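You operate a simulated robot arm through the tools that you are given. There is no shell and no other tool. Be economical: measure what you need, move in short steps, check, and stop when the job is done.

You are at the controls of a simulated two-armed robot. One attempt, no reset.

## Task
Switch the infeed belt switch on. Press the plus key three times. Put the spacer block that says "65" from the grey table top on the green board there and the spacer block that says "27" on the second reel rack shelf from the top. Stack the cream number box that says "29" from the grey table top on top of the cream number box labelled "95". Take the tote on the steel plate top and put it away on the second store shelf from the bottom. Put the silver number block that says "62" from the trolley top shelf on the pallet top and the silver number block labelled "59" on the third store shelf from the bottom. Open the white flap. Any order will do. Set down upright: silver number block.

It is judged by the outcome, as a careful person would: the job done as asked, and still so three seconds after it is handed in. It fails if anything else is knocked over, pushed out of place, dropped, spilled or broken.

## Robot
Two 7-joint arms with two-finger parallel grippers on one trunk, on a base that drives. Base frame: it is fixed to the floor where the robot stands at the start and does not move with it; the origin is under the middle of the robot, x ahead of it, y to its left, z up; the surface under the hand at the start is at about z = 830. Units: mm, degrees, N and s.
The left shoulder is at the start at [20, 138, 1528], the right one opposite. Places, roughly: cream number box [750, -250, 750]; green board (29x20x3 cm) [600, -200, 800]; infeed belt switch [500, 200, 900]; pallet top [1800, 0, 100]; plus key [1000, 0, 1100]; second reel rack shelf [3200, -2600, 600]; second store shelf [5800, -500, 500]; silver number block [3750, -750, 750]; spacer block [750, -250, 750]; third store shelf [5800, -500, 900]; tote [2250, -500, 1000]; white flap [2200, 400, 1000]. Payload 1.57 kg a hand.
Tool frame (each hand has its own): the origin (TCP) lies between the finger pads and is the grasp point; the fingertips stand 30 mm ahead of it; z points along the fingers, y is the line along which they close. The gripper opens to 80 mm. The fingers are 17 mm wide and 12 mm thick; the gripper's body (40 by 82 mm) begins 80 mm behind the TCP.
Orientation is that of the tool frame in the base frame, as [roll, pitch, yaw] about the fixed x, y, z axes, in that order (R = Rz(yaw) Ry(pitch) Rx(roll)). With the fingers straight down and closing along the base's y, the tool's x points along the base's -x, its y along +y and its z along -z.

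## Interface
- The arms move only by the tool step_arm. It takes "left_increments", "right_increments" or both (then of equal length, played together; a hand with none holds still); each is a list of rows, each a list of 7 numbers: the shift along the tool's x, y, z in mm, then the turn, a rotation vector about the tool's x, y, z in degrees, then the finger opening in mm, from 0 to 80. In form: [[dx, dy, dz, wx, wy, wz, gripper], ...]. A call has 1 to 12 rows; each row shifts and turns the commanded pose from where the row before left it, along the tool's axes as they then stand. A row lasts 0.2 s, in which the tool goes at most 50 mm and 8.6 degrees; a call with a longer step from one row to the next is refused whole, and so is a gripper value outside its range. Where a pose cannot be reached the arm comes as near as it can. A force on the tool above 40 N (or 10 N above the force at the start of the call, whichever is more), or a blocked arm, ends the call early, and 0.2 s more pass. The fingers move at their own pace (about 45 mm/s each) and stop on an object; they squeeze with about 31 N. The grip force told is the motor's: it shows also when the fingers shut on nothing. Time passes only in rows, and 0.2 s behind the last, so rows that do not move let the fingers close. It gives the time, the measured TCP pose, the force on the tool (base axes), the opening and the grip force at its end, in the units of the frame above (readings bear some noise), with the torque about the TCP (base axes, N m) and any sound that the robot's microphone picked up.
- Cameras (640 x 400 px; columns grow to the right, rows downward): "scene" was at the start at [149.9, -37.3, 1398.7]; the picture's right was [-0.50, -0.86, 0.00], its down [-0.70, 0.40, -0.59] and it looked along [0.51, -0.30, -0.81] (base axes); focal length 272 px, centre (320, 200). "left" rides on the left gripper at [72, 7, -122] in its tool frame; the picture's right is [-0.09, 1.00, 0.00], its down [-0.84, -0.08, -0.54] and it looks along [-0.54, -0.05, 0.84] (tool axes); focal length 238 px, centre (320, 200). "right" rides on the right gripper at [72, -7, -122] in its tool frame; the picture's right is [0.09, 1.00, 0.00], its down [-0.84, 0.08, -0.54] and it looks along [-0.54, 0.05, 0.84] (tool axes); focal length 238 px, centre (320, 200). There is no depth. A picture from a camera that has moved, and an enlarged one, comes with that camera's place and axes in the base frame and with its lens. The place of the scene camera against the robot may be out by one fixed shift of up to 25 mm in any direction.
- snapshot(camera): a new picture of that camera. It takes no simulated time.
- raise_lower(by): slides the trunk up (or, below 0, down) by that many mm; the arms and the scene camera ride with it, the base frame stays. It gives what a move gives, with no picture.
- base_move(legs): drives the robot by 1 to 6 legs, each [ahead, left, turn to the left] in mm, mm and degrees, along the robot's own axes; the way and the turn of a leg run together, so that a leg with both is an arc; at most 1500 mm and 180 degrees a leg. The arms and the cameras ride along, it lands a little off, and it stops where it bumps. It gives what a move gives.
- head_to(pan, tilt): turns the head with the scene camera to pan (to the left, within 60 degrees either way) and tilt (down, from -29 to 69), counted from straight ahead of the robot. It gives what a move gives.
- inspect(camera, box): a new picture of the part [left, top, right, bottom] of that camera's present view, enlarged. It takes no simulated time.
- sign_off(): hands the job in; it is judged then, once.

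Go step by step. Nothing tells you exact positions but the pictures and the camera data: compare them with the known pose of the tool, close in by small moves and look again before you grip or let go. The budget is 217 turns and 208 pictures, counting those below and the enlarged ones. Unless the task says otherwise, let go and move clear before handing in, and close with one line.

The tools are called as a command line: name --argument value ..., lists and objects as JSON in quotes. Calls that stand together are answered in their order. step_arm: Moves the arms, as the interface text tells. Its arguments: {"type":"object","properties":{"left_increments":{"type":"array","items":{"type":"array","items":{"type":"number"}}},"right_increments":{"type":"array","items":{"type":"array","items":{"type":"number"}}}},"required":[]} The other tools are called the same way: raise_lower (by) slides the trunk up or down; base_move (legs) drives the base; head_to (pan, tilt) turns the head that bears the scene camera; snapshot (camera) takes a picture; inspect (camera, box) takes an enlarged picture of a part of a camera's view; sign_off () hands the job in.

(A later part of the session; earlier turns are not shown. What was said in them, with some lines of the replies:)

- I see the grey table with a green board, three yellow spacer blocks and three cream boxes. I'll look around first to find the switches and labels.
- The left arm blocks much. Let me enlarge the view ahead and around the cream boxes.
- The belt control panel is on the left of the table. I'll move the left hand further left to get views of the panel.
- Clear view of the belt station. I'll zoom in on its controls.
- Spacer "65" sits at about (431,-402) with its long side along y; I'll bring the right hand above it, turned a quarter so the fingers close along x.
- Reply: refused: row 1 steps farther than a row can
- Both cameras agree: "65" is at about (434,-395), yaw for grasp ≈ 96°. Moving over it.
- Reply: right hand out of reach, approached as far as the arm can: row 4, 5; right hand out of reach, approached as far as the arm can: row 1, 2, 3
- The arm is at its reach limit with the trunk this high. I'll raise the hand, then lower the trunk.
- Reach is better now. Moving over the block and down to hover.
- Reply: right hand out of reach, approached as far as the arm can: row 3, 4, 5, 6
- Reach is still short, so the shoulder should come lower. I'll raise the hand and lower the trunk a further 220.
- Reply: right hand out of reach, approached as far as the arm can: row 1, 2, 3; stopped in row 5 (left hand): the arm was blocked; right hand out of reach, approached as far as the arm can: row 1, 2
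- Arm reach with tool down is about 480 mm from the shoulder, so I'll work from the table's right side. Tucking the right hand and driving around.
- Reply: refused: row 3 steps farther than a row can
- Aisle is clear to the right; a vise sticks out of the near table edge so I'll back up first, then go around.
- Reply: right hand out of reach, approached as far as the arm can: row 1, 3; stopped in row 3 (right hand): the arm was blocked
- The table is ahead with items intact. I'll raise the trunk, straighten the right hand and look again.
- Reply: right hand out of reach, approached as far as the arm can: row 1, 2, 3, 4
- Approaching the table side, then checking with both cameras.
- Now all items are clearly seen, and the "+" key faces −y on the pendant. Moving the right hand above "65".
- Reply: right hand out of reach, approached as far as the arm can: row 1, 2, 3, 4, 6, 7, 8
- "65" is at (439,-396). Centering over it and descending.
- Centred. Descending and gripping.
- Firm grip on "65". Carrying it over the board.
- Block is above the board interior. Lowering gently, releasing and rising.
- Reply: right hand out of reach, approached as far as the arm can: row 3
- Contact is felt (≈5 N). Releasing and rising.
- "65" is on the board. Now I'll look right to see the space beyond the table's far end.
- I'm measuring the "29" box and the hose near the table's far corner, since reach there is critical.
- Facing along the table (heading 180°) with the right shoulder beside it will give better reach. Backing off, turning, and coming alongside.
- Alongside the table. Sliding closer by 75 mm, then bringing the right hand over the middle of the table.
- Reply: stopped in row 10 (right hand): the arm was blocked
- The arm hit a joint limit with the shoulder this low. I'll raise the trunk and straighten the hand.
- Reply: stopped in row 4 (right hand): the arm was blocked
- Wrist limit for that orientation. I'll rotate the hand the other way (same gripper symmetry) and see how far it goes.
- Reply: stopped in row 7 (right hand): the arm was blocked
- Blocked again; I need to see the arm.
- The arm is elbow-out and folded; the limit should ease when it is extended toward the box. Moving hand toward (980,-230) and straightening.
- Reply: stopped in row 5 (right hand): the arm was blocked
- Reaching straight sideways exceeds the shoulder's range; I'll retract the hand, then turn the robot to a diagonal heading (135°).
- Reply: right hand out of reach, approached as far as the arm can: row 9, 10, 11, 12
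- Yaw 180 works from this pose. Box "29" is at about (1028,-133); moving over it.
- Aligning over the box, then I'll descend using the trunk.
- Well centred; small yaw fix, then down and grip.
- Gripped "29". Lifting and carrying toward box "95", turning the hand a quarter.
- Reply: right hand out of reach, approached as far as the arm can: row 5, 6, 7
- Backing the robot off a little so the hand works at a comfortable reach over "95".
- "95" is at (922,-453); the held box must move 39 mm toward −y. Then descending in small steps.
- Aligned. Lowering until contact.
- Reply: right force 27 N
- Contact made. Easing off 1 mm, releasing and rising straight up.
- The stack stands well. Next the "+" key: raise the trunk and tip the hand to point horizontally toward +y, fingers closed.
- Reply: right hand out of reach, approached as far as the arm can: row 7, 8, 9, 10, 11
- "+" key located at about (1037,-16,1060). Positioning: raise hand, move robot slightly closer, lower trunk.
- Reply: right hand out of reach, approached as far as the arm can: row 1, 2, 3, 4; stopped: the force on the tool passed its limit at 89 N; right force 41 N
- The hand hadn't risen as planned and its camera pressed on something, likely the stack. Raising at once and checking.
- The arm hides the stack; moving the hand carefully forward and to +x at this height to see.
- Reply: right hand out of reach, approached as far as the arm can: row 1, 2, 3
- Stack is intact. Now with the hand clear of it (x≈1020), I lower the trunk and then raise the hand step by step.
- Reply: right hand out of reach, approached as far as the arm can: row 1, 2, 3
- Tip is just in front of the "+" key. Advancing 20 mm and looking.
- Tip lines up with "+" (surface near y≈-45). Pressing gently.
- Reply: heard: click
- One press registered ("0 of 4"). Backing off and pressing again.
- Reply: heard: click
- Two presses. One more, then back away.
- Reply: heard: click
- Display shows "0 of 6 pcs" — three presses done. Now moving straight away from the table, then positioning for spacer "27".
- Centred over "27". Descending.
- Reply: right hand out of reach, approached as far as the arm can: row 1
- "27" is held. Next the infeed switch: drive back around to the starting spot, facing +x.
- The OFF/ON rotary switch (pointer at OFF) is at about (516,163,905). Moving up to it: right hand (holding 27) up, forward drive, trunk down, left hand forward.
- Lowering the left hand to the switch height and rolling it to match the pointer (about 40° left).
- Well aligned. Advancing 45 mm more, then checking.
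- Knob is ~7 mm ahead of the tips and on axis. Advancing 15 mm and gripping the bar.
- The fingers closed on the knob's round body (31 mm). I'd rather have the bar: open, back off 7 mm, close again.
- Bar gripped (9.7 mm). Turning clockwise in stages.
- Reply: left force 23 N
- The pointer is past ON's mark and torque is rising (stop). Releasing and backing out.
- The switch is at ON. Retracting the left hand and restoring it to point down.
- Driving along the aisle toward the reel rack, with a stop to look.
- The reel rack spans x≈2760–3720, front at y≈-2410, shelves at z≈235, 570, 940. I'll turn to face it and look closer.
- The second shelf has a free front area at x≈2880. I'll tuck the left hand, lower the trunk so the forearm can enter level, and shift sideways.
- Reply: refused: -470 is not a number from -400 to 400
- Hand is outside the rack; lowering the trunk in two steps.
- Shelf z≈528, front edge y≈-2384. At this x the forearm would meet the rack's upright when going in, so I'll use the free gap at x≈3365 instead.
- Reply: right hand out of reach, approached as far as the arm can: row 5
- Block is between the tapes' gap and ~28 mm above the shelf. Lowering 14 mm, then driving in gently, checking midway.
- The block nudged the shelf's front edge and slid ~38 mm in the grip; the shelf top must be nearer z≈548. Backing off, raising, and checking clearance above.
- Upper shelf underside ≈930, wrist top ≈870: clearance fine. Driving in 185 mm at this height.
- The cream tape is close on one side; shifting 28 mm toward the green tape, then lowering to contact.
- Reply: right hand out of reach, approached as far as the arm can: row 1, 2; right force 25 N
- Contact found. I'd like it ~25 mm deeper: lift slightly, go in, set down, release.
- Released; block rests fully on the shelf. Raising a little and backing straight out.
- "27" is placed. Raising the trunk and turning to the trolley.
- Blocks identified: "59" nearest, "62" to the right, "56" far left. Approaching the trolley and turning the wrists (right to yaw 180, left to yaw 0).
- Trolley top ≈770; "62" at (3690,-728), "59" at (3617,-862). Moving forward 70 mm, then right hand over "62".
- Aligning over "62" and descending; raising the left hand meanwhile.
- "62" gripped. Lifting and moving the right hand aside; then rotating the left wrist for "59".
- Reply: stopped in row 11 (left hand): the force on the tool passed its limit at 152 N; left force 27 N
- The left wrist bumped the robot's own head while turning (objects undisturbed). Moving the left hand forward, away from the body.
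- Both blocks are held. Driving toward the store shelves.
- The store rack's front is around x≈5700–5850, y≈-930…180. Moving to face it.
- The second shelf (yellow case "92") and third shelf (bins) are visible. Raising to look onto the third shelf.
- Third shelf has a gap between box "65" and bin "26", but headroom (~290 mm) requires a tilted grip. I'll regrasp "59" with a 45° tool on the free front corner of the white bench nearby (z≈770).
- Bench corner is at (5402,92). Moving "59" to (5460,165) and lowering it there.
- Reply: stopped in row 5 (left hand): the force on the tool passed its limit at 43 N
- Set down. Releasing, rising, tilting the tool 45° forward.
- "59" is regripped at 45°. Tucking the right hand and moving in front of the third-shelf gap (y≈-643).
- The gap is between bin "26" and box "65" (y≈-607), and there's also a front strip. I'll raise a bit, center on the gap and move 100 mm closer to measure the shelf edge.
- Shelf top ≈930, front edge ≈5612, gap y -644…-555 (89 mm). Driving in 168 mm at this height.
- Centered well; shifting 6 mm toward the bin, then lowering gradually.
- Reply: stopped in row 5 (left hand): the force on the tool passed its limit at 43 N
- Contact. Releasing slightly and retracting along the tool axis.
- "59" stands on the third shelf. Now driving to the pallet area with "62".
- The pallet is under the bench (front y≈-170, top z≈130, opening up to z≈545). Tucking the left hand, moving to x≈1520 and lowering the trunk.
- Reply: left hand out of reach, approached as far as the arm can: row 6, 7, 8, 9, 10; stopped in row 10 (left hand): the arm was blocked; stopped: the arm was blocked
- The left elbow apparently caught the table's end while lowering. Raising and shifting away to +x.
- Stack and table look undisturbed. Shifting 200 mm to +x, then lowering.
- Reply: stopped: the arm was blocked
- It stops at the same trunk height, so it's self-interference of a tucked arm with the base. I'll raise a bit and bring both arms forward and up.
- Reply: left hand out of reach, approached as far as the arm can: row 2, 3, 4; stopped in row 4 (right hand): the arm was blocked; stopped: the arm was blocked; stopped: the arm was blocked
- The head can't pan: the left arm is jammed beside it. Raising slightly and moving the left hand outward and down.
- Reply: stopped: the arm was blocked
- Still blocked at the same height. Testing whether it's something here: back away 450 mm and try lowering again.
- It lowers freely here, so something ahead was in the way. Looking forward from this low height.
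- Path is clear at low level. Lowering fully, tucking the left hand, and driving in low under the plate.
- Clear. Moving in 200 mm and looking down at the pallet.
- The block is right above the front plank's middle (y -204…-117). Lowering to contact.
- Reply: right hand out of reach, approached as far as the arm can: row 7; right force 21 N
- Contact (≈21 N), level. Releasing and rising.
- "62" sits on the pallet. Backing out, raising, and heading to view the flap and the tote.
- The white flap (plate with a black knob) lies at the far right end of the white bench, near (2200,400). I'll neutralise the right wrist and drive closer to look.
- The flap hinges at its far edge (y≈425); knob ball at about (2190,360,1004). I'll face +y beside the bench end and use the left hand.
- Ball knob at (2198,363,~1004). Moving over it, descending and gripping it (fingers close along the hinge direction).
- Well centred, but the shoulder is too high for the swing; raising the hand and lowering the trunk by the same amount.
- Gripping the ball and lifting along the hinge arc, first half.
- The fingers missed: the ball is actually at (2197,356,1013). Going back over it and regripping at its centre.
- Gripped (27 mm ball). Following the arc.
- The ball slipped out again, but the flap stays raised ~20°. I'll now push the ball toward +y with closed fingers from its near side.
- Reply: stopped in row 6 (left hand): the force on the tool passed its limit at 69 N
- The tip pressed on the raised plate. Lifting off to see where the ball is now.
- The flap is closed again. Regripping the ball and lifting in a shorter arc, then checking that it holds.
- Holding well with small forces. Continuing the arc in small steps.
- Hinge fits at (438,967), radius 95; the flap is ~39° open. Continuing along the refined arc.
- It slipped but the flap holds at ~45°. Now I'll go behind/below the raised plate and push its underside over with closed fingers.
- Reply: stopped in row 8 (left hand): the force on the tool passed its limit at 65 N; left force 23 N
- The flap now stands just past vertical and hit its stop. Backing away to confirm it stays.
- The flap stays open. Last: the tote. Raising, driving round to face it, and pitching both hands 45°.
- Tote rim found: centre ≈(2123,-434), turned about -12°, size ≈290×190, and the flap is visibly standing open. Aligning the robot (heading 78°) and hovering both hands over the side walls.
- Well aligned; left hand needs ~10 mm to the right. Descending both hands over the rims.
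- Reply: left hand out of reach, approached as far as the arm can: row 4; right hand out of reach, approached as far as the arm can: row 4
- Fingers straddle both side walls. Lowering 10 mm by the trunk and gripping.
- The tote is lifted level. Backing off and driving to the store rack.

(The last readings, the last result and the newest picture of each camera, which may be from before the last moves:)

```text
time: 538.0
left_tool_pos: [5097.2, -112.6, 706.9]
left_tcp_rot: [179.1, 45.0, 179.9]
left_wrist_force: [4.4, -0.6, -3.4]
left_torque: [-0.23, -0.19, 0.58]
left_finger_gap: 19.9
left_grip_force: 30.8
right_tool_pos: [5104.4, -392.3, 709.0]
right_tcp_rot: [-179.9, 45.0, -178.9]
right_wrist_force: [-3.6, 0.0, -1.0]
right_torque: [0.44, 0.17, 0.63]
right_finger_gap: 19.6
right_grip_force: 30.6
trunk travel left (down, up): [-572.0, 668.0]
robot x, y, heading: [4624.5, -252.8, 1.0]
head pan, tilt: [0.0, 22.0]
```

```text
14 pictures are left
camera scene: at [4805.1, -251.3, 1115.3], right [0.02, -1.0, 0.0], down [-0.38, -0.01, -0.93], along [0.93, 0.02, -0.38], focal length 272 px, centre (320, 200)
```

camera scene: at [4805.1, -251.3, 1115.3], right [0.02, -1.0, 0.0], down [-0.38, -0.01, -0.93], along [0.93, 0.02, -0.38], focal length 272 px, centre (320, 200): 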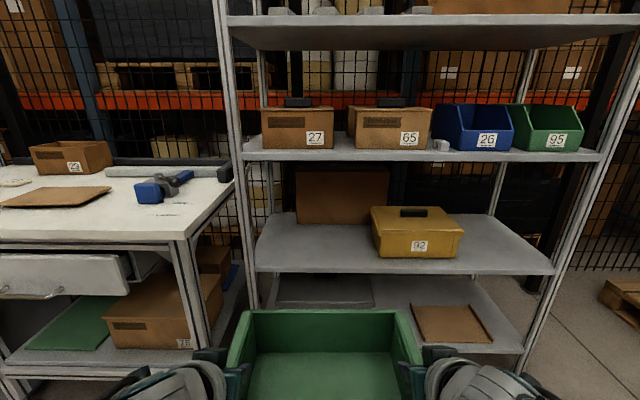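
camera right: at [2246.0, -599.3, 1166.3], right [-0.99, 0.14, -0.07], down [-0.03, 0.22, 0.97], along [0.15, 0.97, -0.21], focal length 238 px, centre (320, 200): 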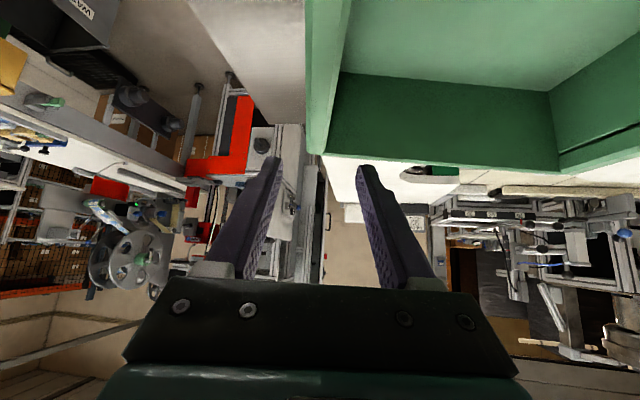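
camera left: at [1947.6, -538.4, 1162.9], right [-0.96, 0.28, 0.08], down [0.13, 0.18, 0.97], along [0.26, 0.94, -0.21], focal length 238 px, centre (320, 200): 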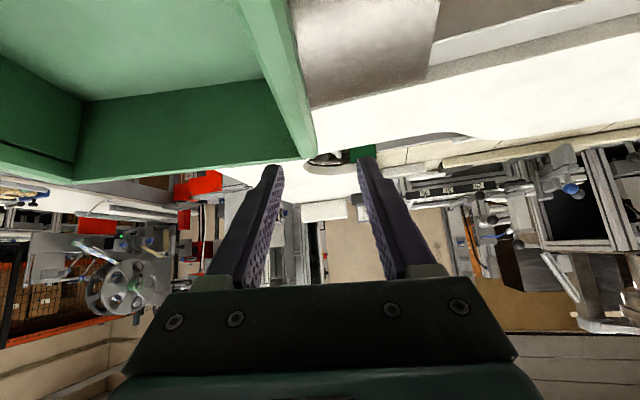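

Second shelf (z≈500) has a free bay left of the yellow case, y≈-35…-440, depth ~360. "59" is visible on the third shelf too. Lowering 60 mm and driving in part-way.

raise_lower --by -60

base_move --legs '[[450, 0, -1.0]]'

snapshot --camera "scene"

```text
time: 539.0
left_tool_pos: [5097.0, -112.0, 646.8]
left_tcp_rot: [179.2, 45.0, 179.7]
left_wrist_force: [4.4, 0.2, -2.3]
left_torque: [-0.23, -0.09, 0.55]
left_finger_gap: 20.2
left_grip_force: 30.6
right_tool_pos: [5106.1, -392.1, 647.4]
right_tcp_rot: [-180.0, 45.0, -179.0]
right_wrist_force: [-2.9, 1.0, -1.2]
right_torque: [0.45, 0.13, 0.63]
right_finger_gap: 19.8
right_grip_force: 31.1
trunk travel left (down, up): [-512.0, 728.0]
robot x, y, heading: [4627.2, -251.9, 1.3]
head pan, tilt: [0.0, 22.0]
```

```text
time: 541.7
left_tool_pos: [5551.1, -117.6, 647.0]
left_tcp_rot: [179.2, 45.1, 178.7]
left_wrist_force: [4.3, -0.4, -2.7]
left_torque: [-0.22, 0.08, 0.57]
left_finger_gap: 19.9
left_grip_force: 31.0
right_tool_pos: [5552.3, -397.1, 648.7]
right_tcp_rot: [-179.9, 45.1, -180.0]
right_wrist_force: [-4.4, 0.0, -1.1]
right_torque: [0.48, -0.04, 0.59]
right_finger_gap: 20.0
right_grip_force: 30.7
trunk travel left (down, up): [-512.0, 728.0]
robot x, y, heading: [5079.7, -248.7, -0.2]
head pan, tilt: [0.0, 22.0]
```

```text
13 pictures are left
camera scene: at [5256.3, -251.1, 1055.5], right [0.0, -1.0, 0.0], down [-0.37, 0.0, -0.93], along [0.93, 0.0, -0.37], focal length 272 px, centre (320, 200)
```

scene: 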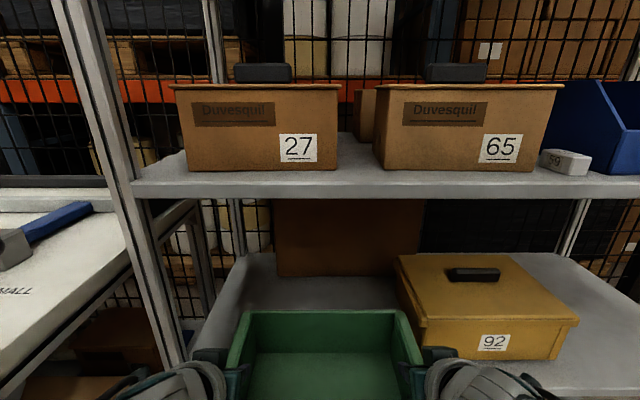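

Clear on both sides; going in 175 mm with a slight shift left.

base_move --legs '[[176, 18, 0.2]]'

raise_lower --by -35

snapshot --camera "scene"

```text
time: 543.2
left_tool_pos: [5725.1, -97.7, 647.9]
left_tcp_rot: [179.1, 45.0, 178.9]
left_wrist_force: [4.1, 0.2, -2.2]
left_torque: [-0.27, 0.21, 0.61]
left_finger_gap: 20.2
left_grip_force: 31.4
right_tool_pos: [5729.4, -377.2, 648.9]
right_tcp_rot: [-179.9, 44.9, -179.9]
right_wrist_force: [-3.3, -0.1, -1.1]
right_torque: [0.58, -0.16, 0.54]
right_finger_gap: 19.8
right_grip_force: 30.8
trunk travel left (down, up): [-512.0, 728.0]
robot x, y, heading: [5248.6, -235.8, 0.0]
head pan, tilt: [0.0, 22.0]
```

```text
time: 544.0
left_tool_pos: [5730.5, -99.0, 613.6]
left_tcp_rot: [179.3, 45.2, 178.9]
left_wrist_force: [3.6, 2.2, 6.6]
left_torque: [-0.44, -0.39, -0.01]
left_finger_gap: 20.2
left_grip_force: 19.2
right_tool_pos: [5732.0, -378.1, 613.5]
right_tcp_rot: [-180.0, 45.2, -179.8]
right_wrist_force: [3.4, -3.1, 5.6]
right_torque: [0.29, -0.64, 0.05]
right_finger_gap: 20.1
right_grip_force: 24.6
trunk travel left (down, up): [-477.0, 763.0]
robot x, y, heading: [5250.8, -229.3, 0.1]
head pan, tilt: [0.0, 22.0]
```

```text
12 pictures are left
camera scene: at [5434.5, -232.7, 1020.8], right [0.0, -1.0, 0.0], down [-0.37, 0.0, -0.93], along [0.93, 0.0, -0.37], focal length 272 px, centre (320, 200)
```

scene: 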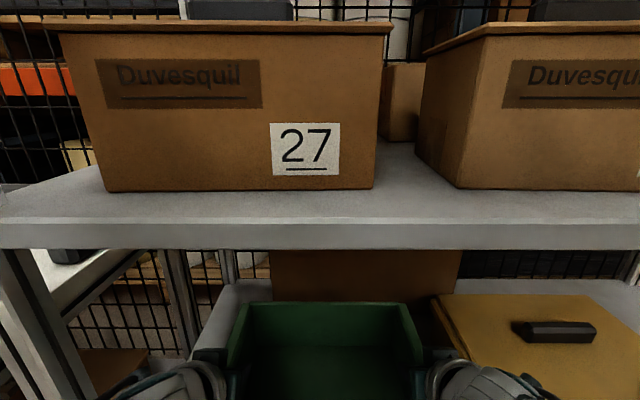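

Contact felt on both hands. Seating 3 mm more, releasing, rising and backing out.

raise_lower --by -3

step_arm --left_increments '[[0, 0, 0, 0, 0, 0, 50], [0, 0, 0, 0, 0, 0, 50], [0, 0, 0, 0, 0, 0, 50]]' --right_increments '[[0, 0, 0, 0, 0, 0, 50], [0, 0, 0, 0, 0, 0, 50], [0, 0, 0, 0, 0, 0, 50]]'

raise_lower --by 58

snapshot --camera "right"

snapshot --camera "left"

```text
time: 544.5
left_tool_pos: [5730.3, -97.1, 612.8]
left_tcp_rot: [179.3, 45.4, 179.1]
left_wrist_force: [-3.4, 5.3, 27.8]
left_torque: [-0.7, 0.35, 0.04]
left_finger_gap: 19.9
left_grip_force: 31.5
right_tool_pos: [5732.8, -376.7, 613.3]
right_tcp_rot: [-179.9, 45.3, -179.8]
right_wrist_force: [-5.2, -4.7, 26.2]
right_torque: [0.4, 0.36, -0.07]
right_finger_gap: 19.8
right_grip_force: 30.7
trunk travel left (down, up): [-474.0, 766.0]
robot x, y, heading: [5253.5, -233.6, 0.4]
head pan, tilt: [0.0, 22.0]
```

```text
time: 545.3
left_tool_pos: [5726.1, -97.6, 608.4]
left_tcp_rot: [179.1, 45.0, 178.9]
left_wrist_force: [-0.6, 0.0, 1.1]
left_torque: [-0.01, -0.01, 0.03]
left_finger_gap: 50.1
left_grip_force: 0.0
right_tool_pos: [5728.5, -376.9, 609.0]
right_tcp_rot: [-179.9, 44.9, -179.8]
right_wrist_force: [0.1, 0.2, 0.5]
right_torque: [0.01, 0.02, 0.01]
right_finger_gap: 50.2
right_grip_force: 0.1
trunk travel left (down, up): [-474.0, 766.0]
robot x, y, heading: [5252.1, -236.9, 0.5]
head pan, tilt: [0.0, 22.0]
```

```text
time: 546.3
left_tool_pos: [5725.4, -96.9, 667.3]
left_tcp_rot: [179.2, 44.9, 178.8]
left_wrist_force: [0.6, 1.1, 0.4]
left_torque: [0.0, -0.02, -0.02]
left_finger_gap: 50.2
left_grip_force: 0.1
right_tool_pos: [5727.8, -377.9, 667.7]
right_tcp_rot: [-180.0, 44.9, -179.8]
right_wrist_force: [0.4, -1.3, 0.5]
right_torque: [-0.02, 0.0, 0.0]
right_finger_gap: 50.0
right_grip_force: 0.1
trunk travel left (down, up): [-532.0, 708.0]
robot x, y, heading: [5255.5, -235.4, 0.3]
head pan, tilt: [0.0, 22.0]
```

```text
11 pictures are left
camera right: at [5591.0, -383.7, 703.7], right [-0.07, 1.0, -0.07], down [0.21, 0.08, 0.97], along [0.98, 0.05, -0.21], focal length 238 px, centre (320, 200)
```

right: 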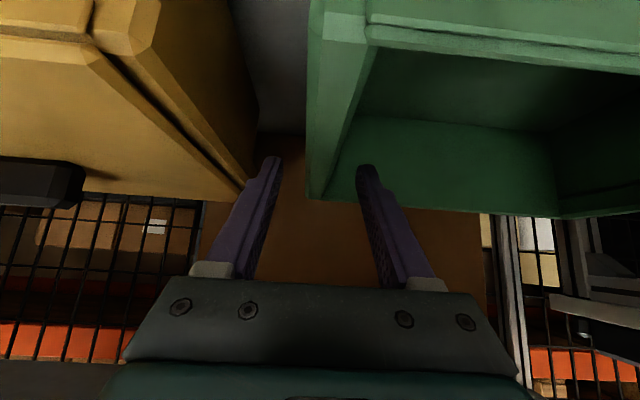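

```text
10 pictures are left
camera left: at [5588.3, -89.9, 703.5], right [0.07, 0.99, 0.08], down [0.21, -0.09, 0.97], along [0.98, -0.06, -0.21], focal length 238 px, centre (320, 200)
```

left: 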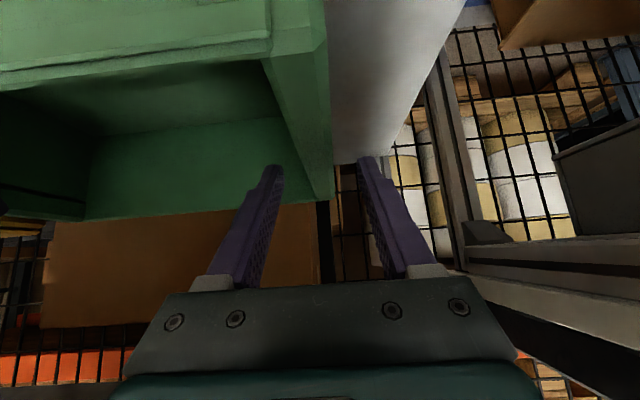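

Tote seated. Retracting both hands along their tool axes (back and up), then backing the base out.

step_arm --left_increments '[[0, 0, -30, 0, 0, 0, 50], [0, 0, -30, 0, 0, 0, 50], [0, 0, -30, 0, 0, 0, 50]]' --right_increments '[[0, 0, -30, 0, 0, 0, 50], [0, 0, -30, 0, 0, 0, 50], [0, 0, -30, 0, 0, 0, 50]]'

base_move --legs '[[-650, 0, 0]]'

snapshot --camera "scene"

```text
time: 547.1
left_tool_pos: [5661.7, -98.6, 730.1]
left_tcp_rot: [179.1, 44.9, 178.9]
left_wrist_force: [-0.1, -0.5, 0.6]
left_torque: [-0.02, 0.01, 0.0]
left_finger_gap: 50.0
left_grip_force: 0.1
right_tool_pos: [5727.6, -376.6, 666.1]
right_tcp_rot: [-180.0, 44.9, -179.8]
right_wrist_force: [0.1, 0.9, -0.1]
right_torque: [-0.01, 0.0, 0.04]
right_finger_gap: 50.1
right_grip_force: 0.0
right hand out of reach, approached as far as the arm can: row 1, 2, 3
trunk travel left (down, up): [-532.0, 708.0]
robot x, y, heading: [5252.6, -231.2, 0.3]
head pan, tilt: [0.0, 22.0]
```

```text
time: 550.7
left_tool_pos: [5008.3, -101.4, 731.0]
left_tcp_rot: [179.1, 45.1, 179.0]
left_wrist_force: [-0.8, 0.5, -0.4]
left_torque: [-0.01, 0.03, 0.0]
left_finger_gap: 50.0
left_grip_force: 0.0
right_tool_pos: [5076.0, -378.6, 667.2]
right_tcp_rot: [-179.9, 44.8, -179.7]
right_wrist_force: [-0.1, 0.7, 0.2]
right_torque: [-0.01, 0.01, -0.02]
right_finger_gap: 49.9
right_grip_force: 0.0
trunk travel left (down, up): [-532.0, 708.0]
robot x, y, heading: [4600.6, -237.1, 0.5]
head pan, tilt: [0.0, 22.0]
```

```text
9 pictures are left
camera scene: at [4778.6, -234.6, 1075.5], right [0.01, -1.0, 0.0], down [-0.37, 0.0, -0.93], along [0.93, 0.0, -0.37], focal length 272 px, centre (320, 200)
```

scene: 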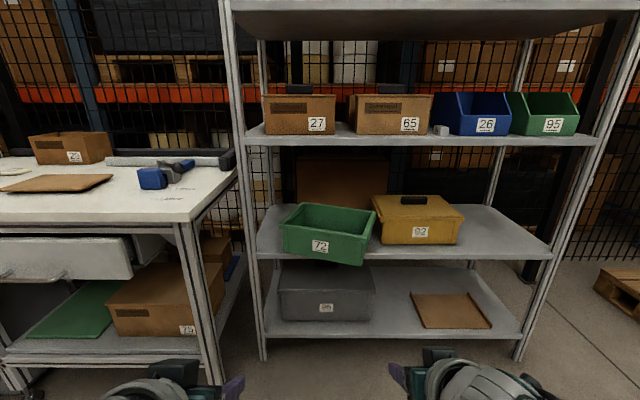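

The right hand hadn't risen and dragged the tote a little askew. Inspecting.

inspect --camera "scene" --box '[240, 170, 480, 320]'

```text
2.67 times, centred on (360, 245) of scene
camera zoom: at [4778.6, -234.6, 1075.5], right [0.01, -1.0, 0.0], down [-0.37, 0.0, -0.93], along [0.93, 0.0, -0.37], focal length 725 px, centre (213, 80)
```

zoom: 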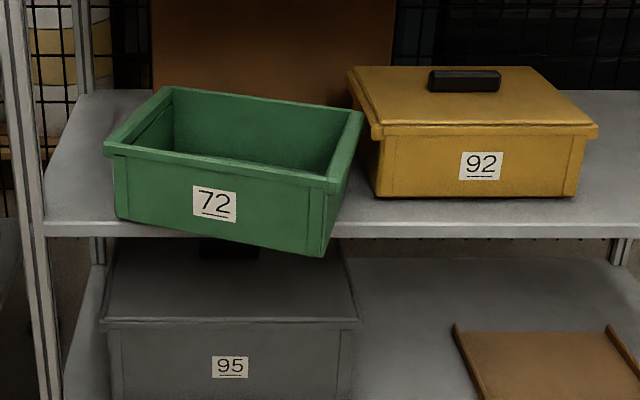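

The tote's right front corner overhangs ~45 mm. I'll push that corner back in with the closed right fingers.

step_arm --right_increments '[[0, 0, 0, 0, 0, 0, 0], [0, 0, 0, 0, 0, 0, 0], [0, 0, 0, 0, 0, 0, 0]]'

raise_lower --by -77

base_move --legs '[[440, 30, -0.5]]'

snapshot --camera "right"

```text
time: 551.5
left_tool_pos: [5008.3, -100.7, 731.6]
left_tcp_rot: [179.2, 45.0, 179.0]
left_wrist_force: [0.7, -0.1, 1.2]
left_torque: [0.02, 0.01, -0.02]
left_finger_gap: 49.9
left_grip_force: 0.0
right_tool_pos: [5076.1, -379.9, 668.8]
right_tcp_rot: [-179.8, 44.9, -179.8]
right_wrist_force: [-0.5, 0.8, 0.1]
right_torque: [-0.04, 0.02, 0.0]
right_finger_gap: 0.0
right_grip_force: 10.7
trunk travel left (down, up): [-532.0, 708.0]
robot x, y, heading: [4598.4, -235.9, 0.5]
head pan, tilt: [0.0, 22.0]
```

```text
time: 552.7
left_tool_pos: [5008.4, -100.3, 654.3]
left_tcp_rot: [179.1, 45.1, 178.9]
left_wrist_force: [-0.3, -0.4, 0.5]
left_torque: [-0.01, 0.02, 0.03]
left_finger_gap: 50.1
left_grip_force: 0.0
right_tool_pos: [5077.1, -379.8, 591.2]
right_tcp_rot: [-179.8, 45.0, -179.8]
right_wrist_force: [0.1, -0.2, 0.2]
right_torque: [-0.03, -0.02, 0.02]
right_finger_gap: 0.0
right_grip_force: 21.6
trunk travel left (down, up): [-455.0, 785.0]
robot x, y, heading: [4599.0, -237.9, 0.4]
head pan, tilt: [0.0, 22.0]
```

```text
time: 555.4
left_tool_pos: [5452.8, -73.7, 652.8]
left_tcp_rot: [179.1, 45.0, 178.4]
left_wrist_force: [0.1, -0.1, -0.5]
left_torque: [-0.04, 0.01, 0.02]
left_finger_gap: 49.7
left_grip_force: 0.1
right_tool_pos: [5516.3, -355.3, 591.6]
right_tcp_rot: [-179.9, 45.0, 179.7]
right_wrist_force: [0.9, 0.1, -1.1]
right_torque: [0.02, -0.03, 0.02]
right_finger_gap: 0.0
right_grip_force: 21.9
trunk travel left (down, up): [-455.0, 785.0]
robot x, y, heading: [5040.6, -207.2, -0.3]
head pan, tilt: [0.0, 22.0]
```

```text
7 pictures are left
camera right: at [5378.6, -359.2, 626.8], right [-0.06, 1.0, -0.07], down [0.21, 0.08, 0.97], along [0.98, 0.04, -0.21], focal length 238 px, centre (320, 200)
```

right: 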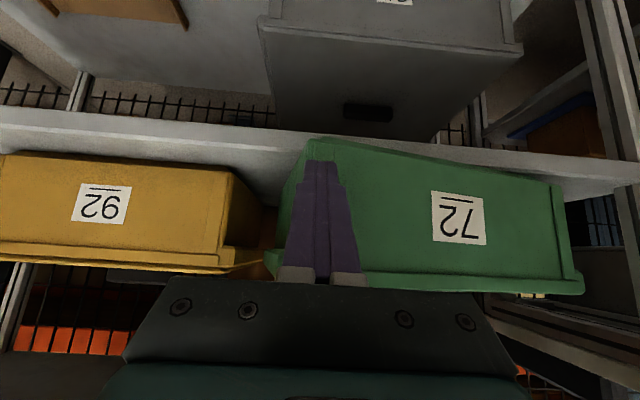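

Finger is at the tote's right front. Pushing in 100 mm.

base_move --legs '[[98, 0, 0]]'

snapshot --camera "right"

```text
time: 556.5
left_tool_pos: [5549.9, -74.5, 652.8]
left_tcp_rot: [179.2, 45.0, 178.4]
left_wrist_force: [-0.7, -0.5, -0.1]
left_torque: [-0.01, 0.0, 0.01]
left_finger_gap: 49.8
left_grip_force: 0.1
right_tool_pos: [5615.8, -354.5, 590.7]
right_tcp_rot: [-180.0, 45.0, 179.6]
right_wrist_force: [0.1, 0.2, 0.1]
right_torque: [-0.04, 0.0, 0.02]
right_finger_gap: 0.0
right_grip_force: 21.0
trunk travel left (down, up): [-455.0, 785.0]
robot x, y, heading: [5137.8, -204.6, -0.3]
head pan, tilt: [0.0, 22.0]
```

```text
6 pictures are left
camera right: at [5477.2, -359.6, 626.8], right [-0.06, 1.0, -0.07], down [0.21, 0.08, 0.97], along [0.98, 0.04, -0.21], focal length 238 px, centre (320, 200)
```

right: 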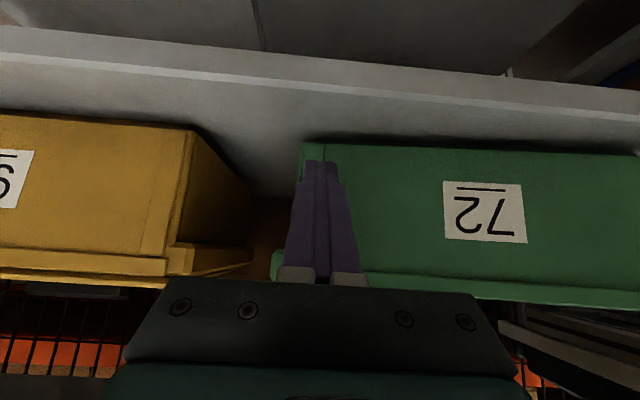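

The tote is now square and fully on the shelf. Backing out and doing a final check.

base_move --legs '[[-600, 0, 0]]'

snapshot --camera "scene"

```text
time: 559.9
left_tool_pos: [4953.1, -72.4, 653.2]
left_tcp_rot: [179.2, 44.9, 178.4]
left_wrist_force: [0.6, -0.4, 0.1]
left_torque: [0.01, -0.04, 0.01]
left_finger_gap: 49.9
left_grip_force: 0.1
right_tool_pos: [5018.5, -351.7, 591.9]
right_tcp_rot: [180.0, 45.1, 179.8]
right_wrist_force: [0.5, -0.1, 0.7]
right_torque: [0.02, -0.01, -0.01]
right_finger_gap: 0.0
right_grip_force: 21.5
trunk travel left (down, up): [-455.0, 785.0]
robot x, y, heading: [4544.4, -202.4, -0.4]
head pan, tilt: [0.0, 22.0]
```

```text
5 pictures are left
camera scene: at [4722.0, -203.9, 998.5], right [-0.01, -1.0, 0.0], down [-0.37, 0.0, -0.93], along [0.93, -0.01, -0.37], focal length 272 px, centre (320, 200)
```

scene: 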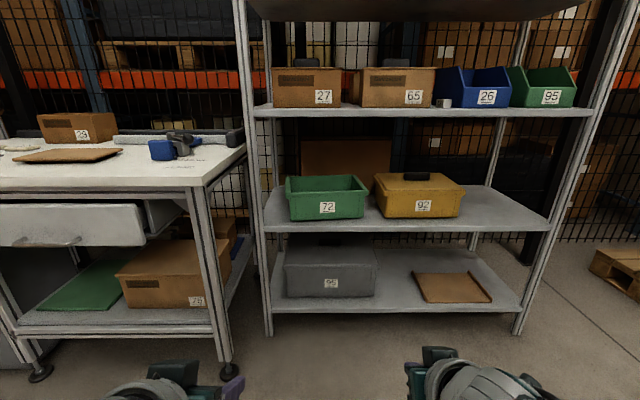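

The tote "72" sits square on the second shelf and "59" on the third; everything else is in place. Handing in.

sign_off

```text
The job is handed in.
```

All the tasks are done and handed in: switch on, plus key pressed three times, "65", "27", "29" on "95", the tote, "62" and "59" all placed, and the flap left open. On the way the hand pressed on the 29/95 stack, an arm hit or was blocked by something near the pallet bench, and my hand dragged the tote askew on its shelf; I pushed it back and saw nothing toppled or displaced, but I did not re-inspect the table at the end.
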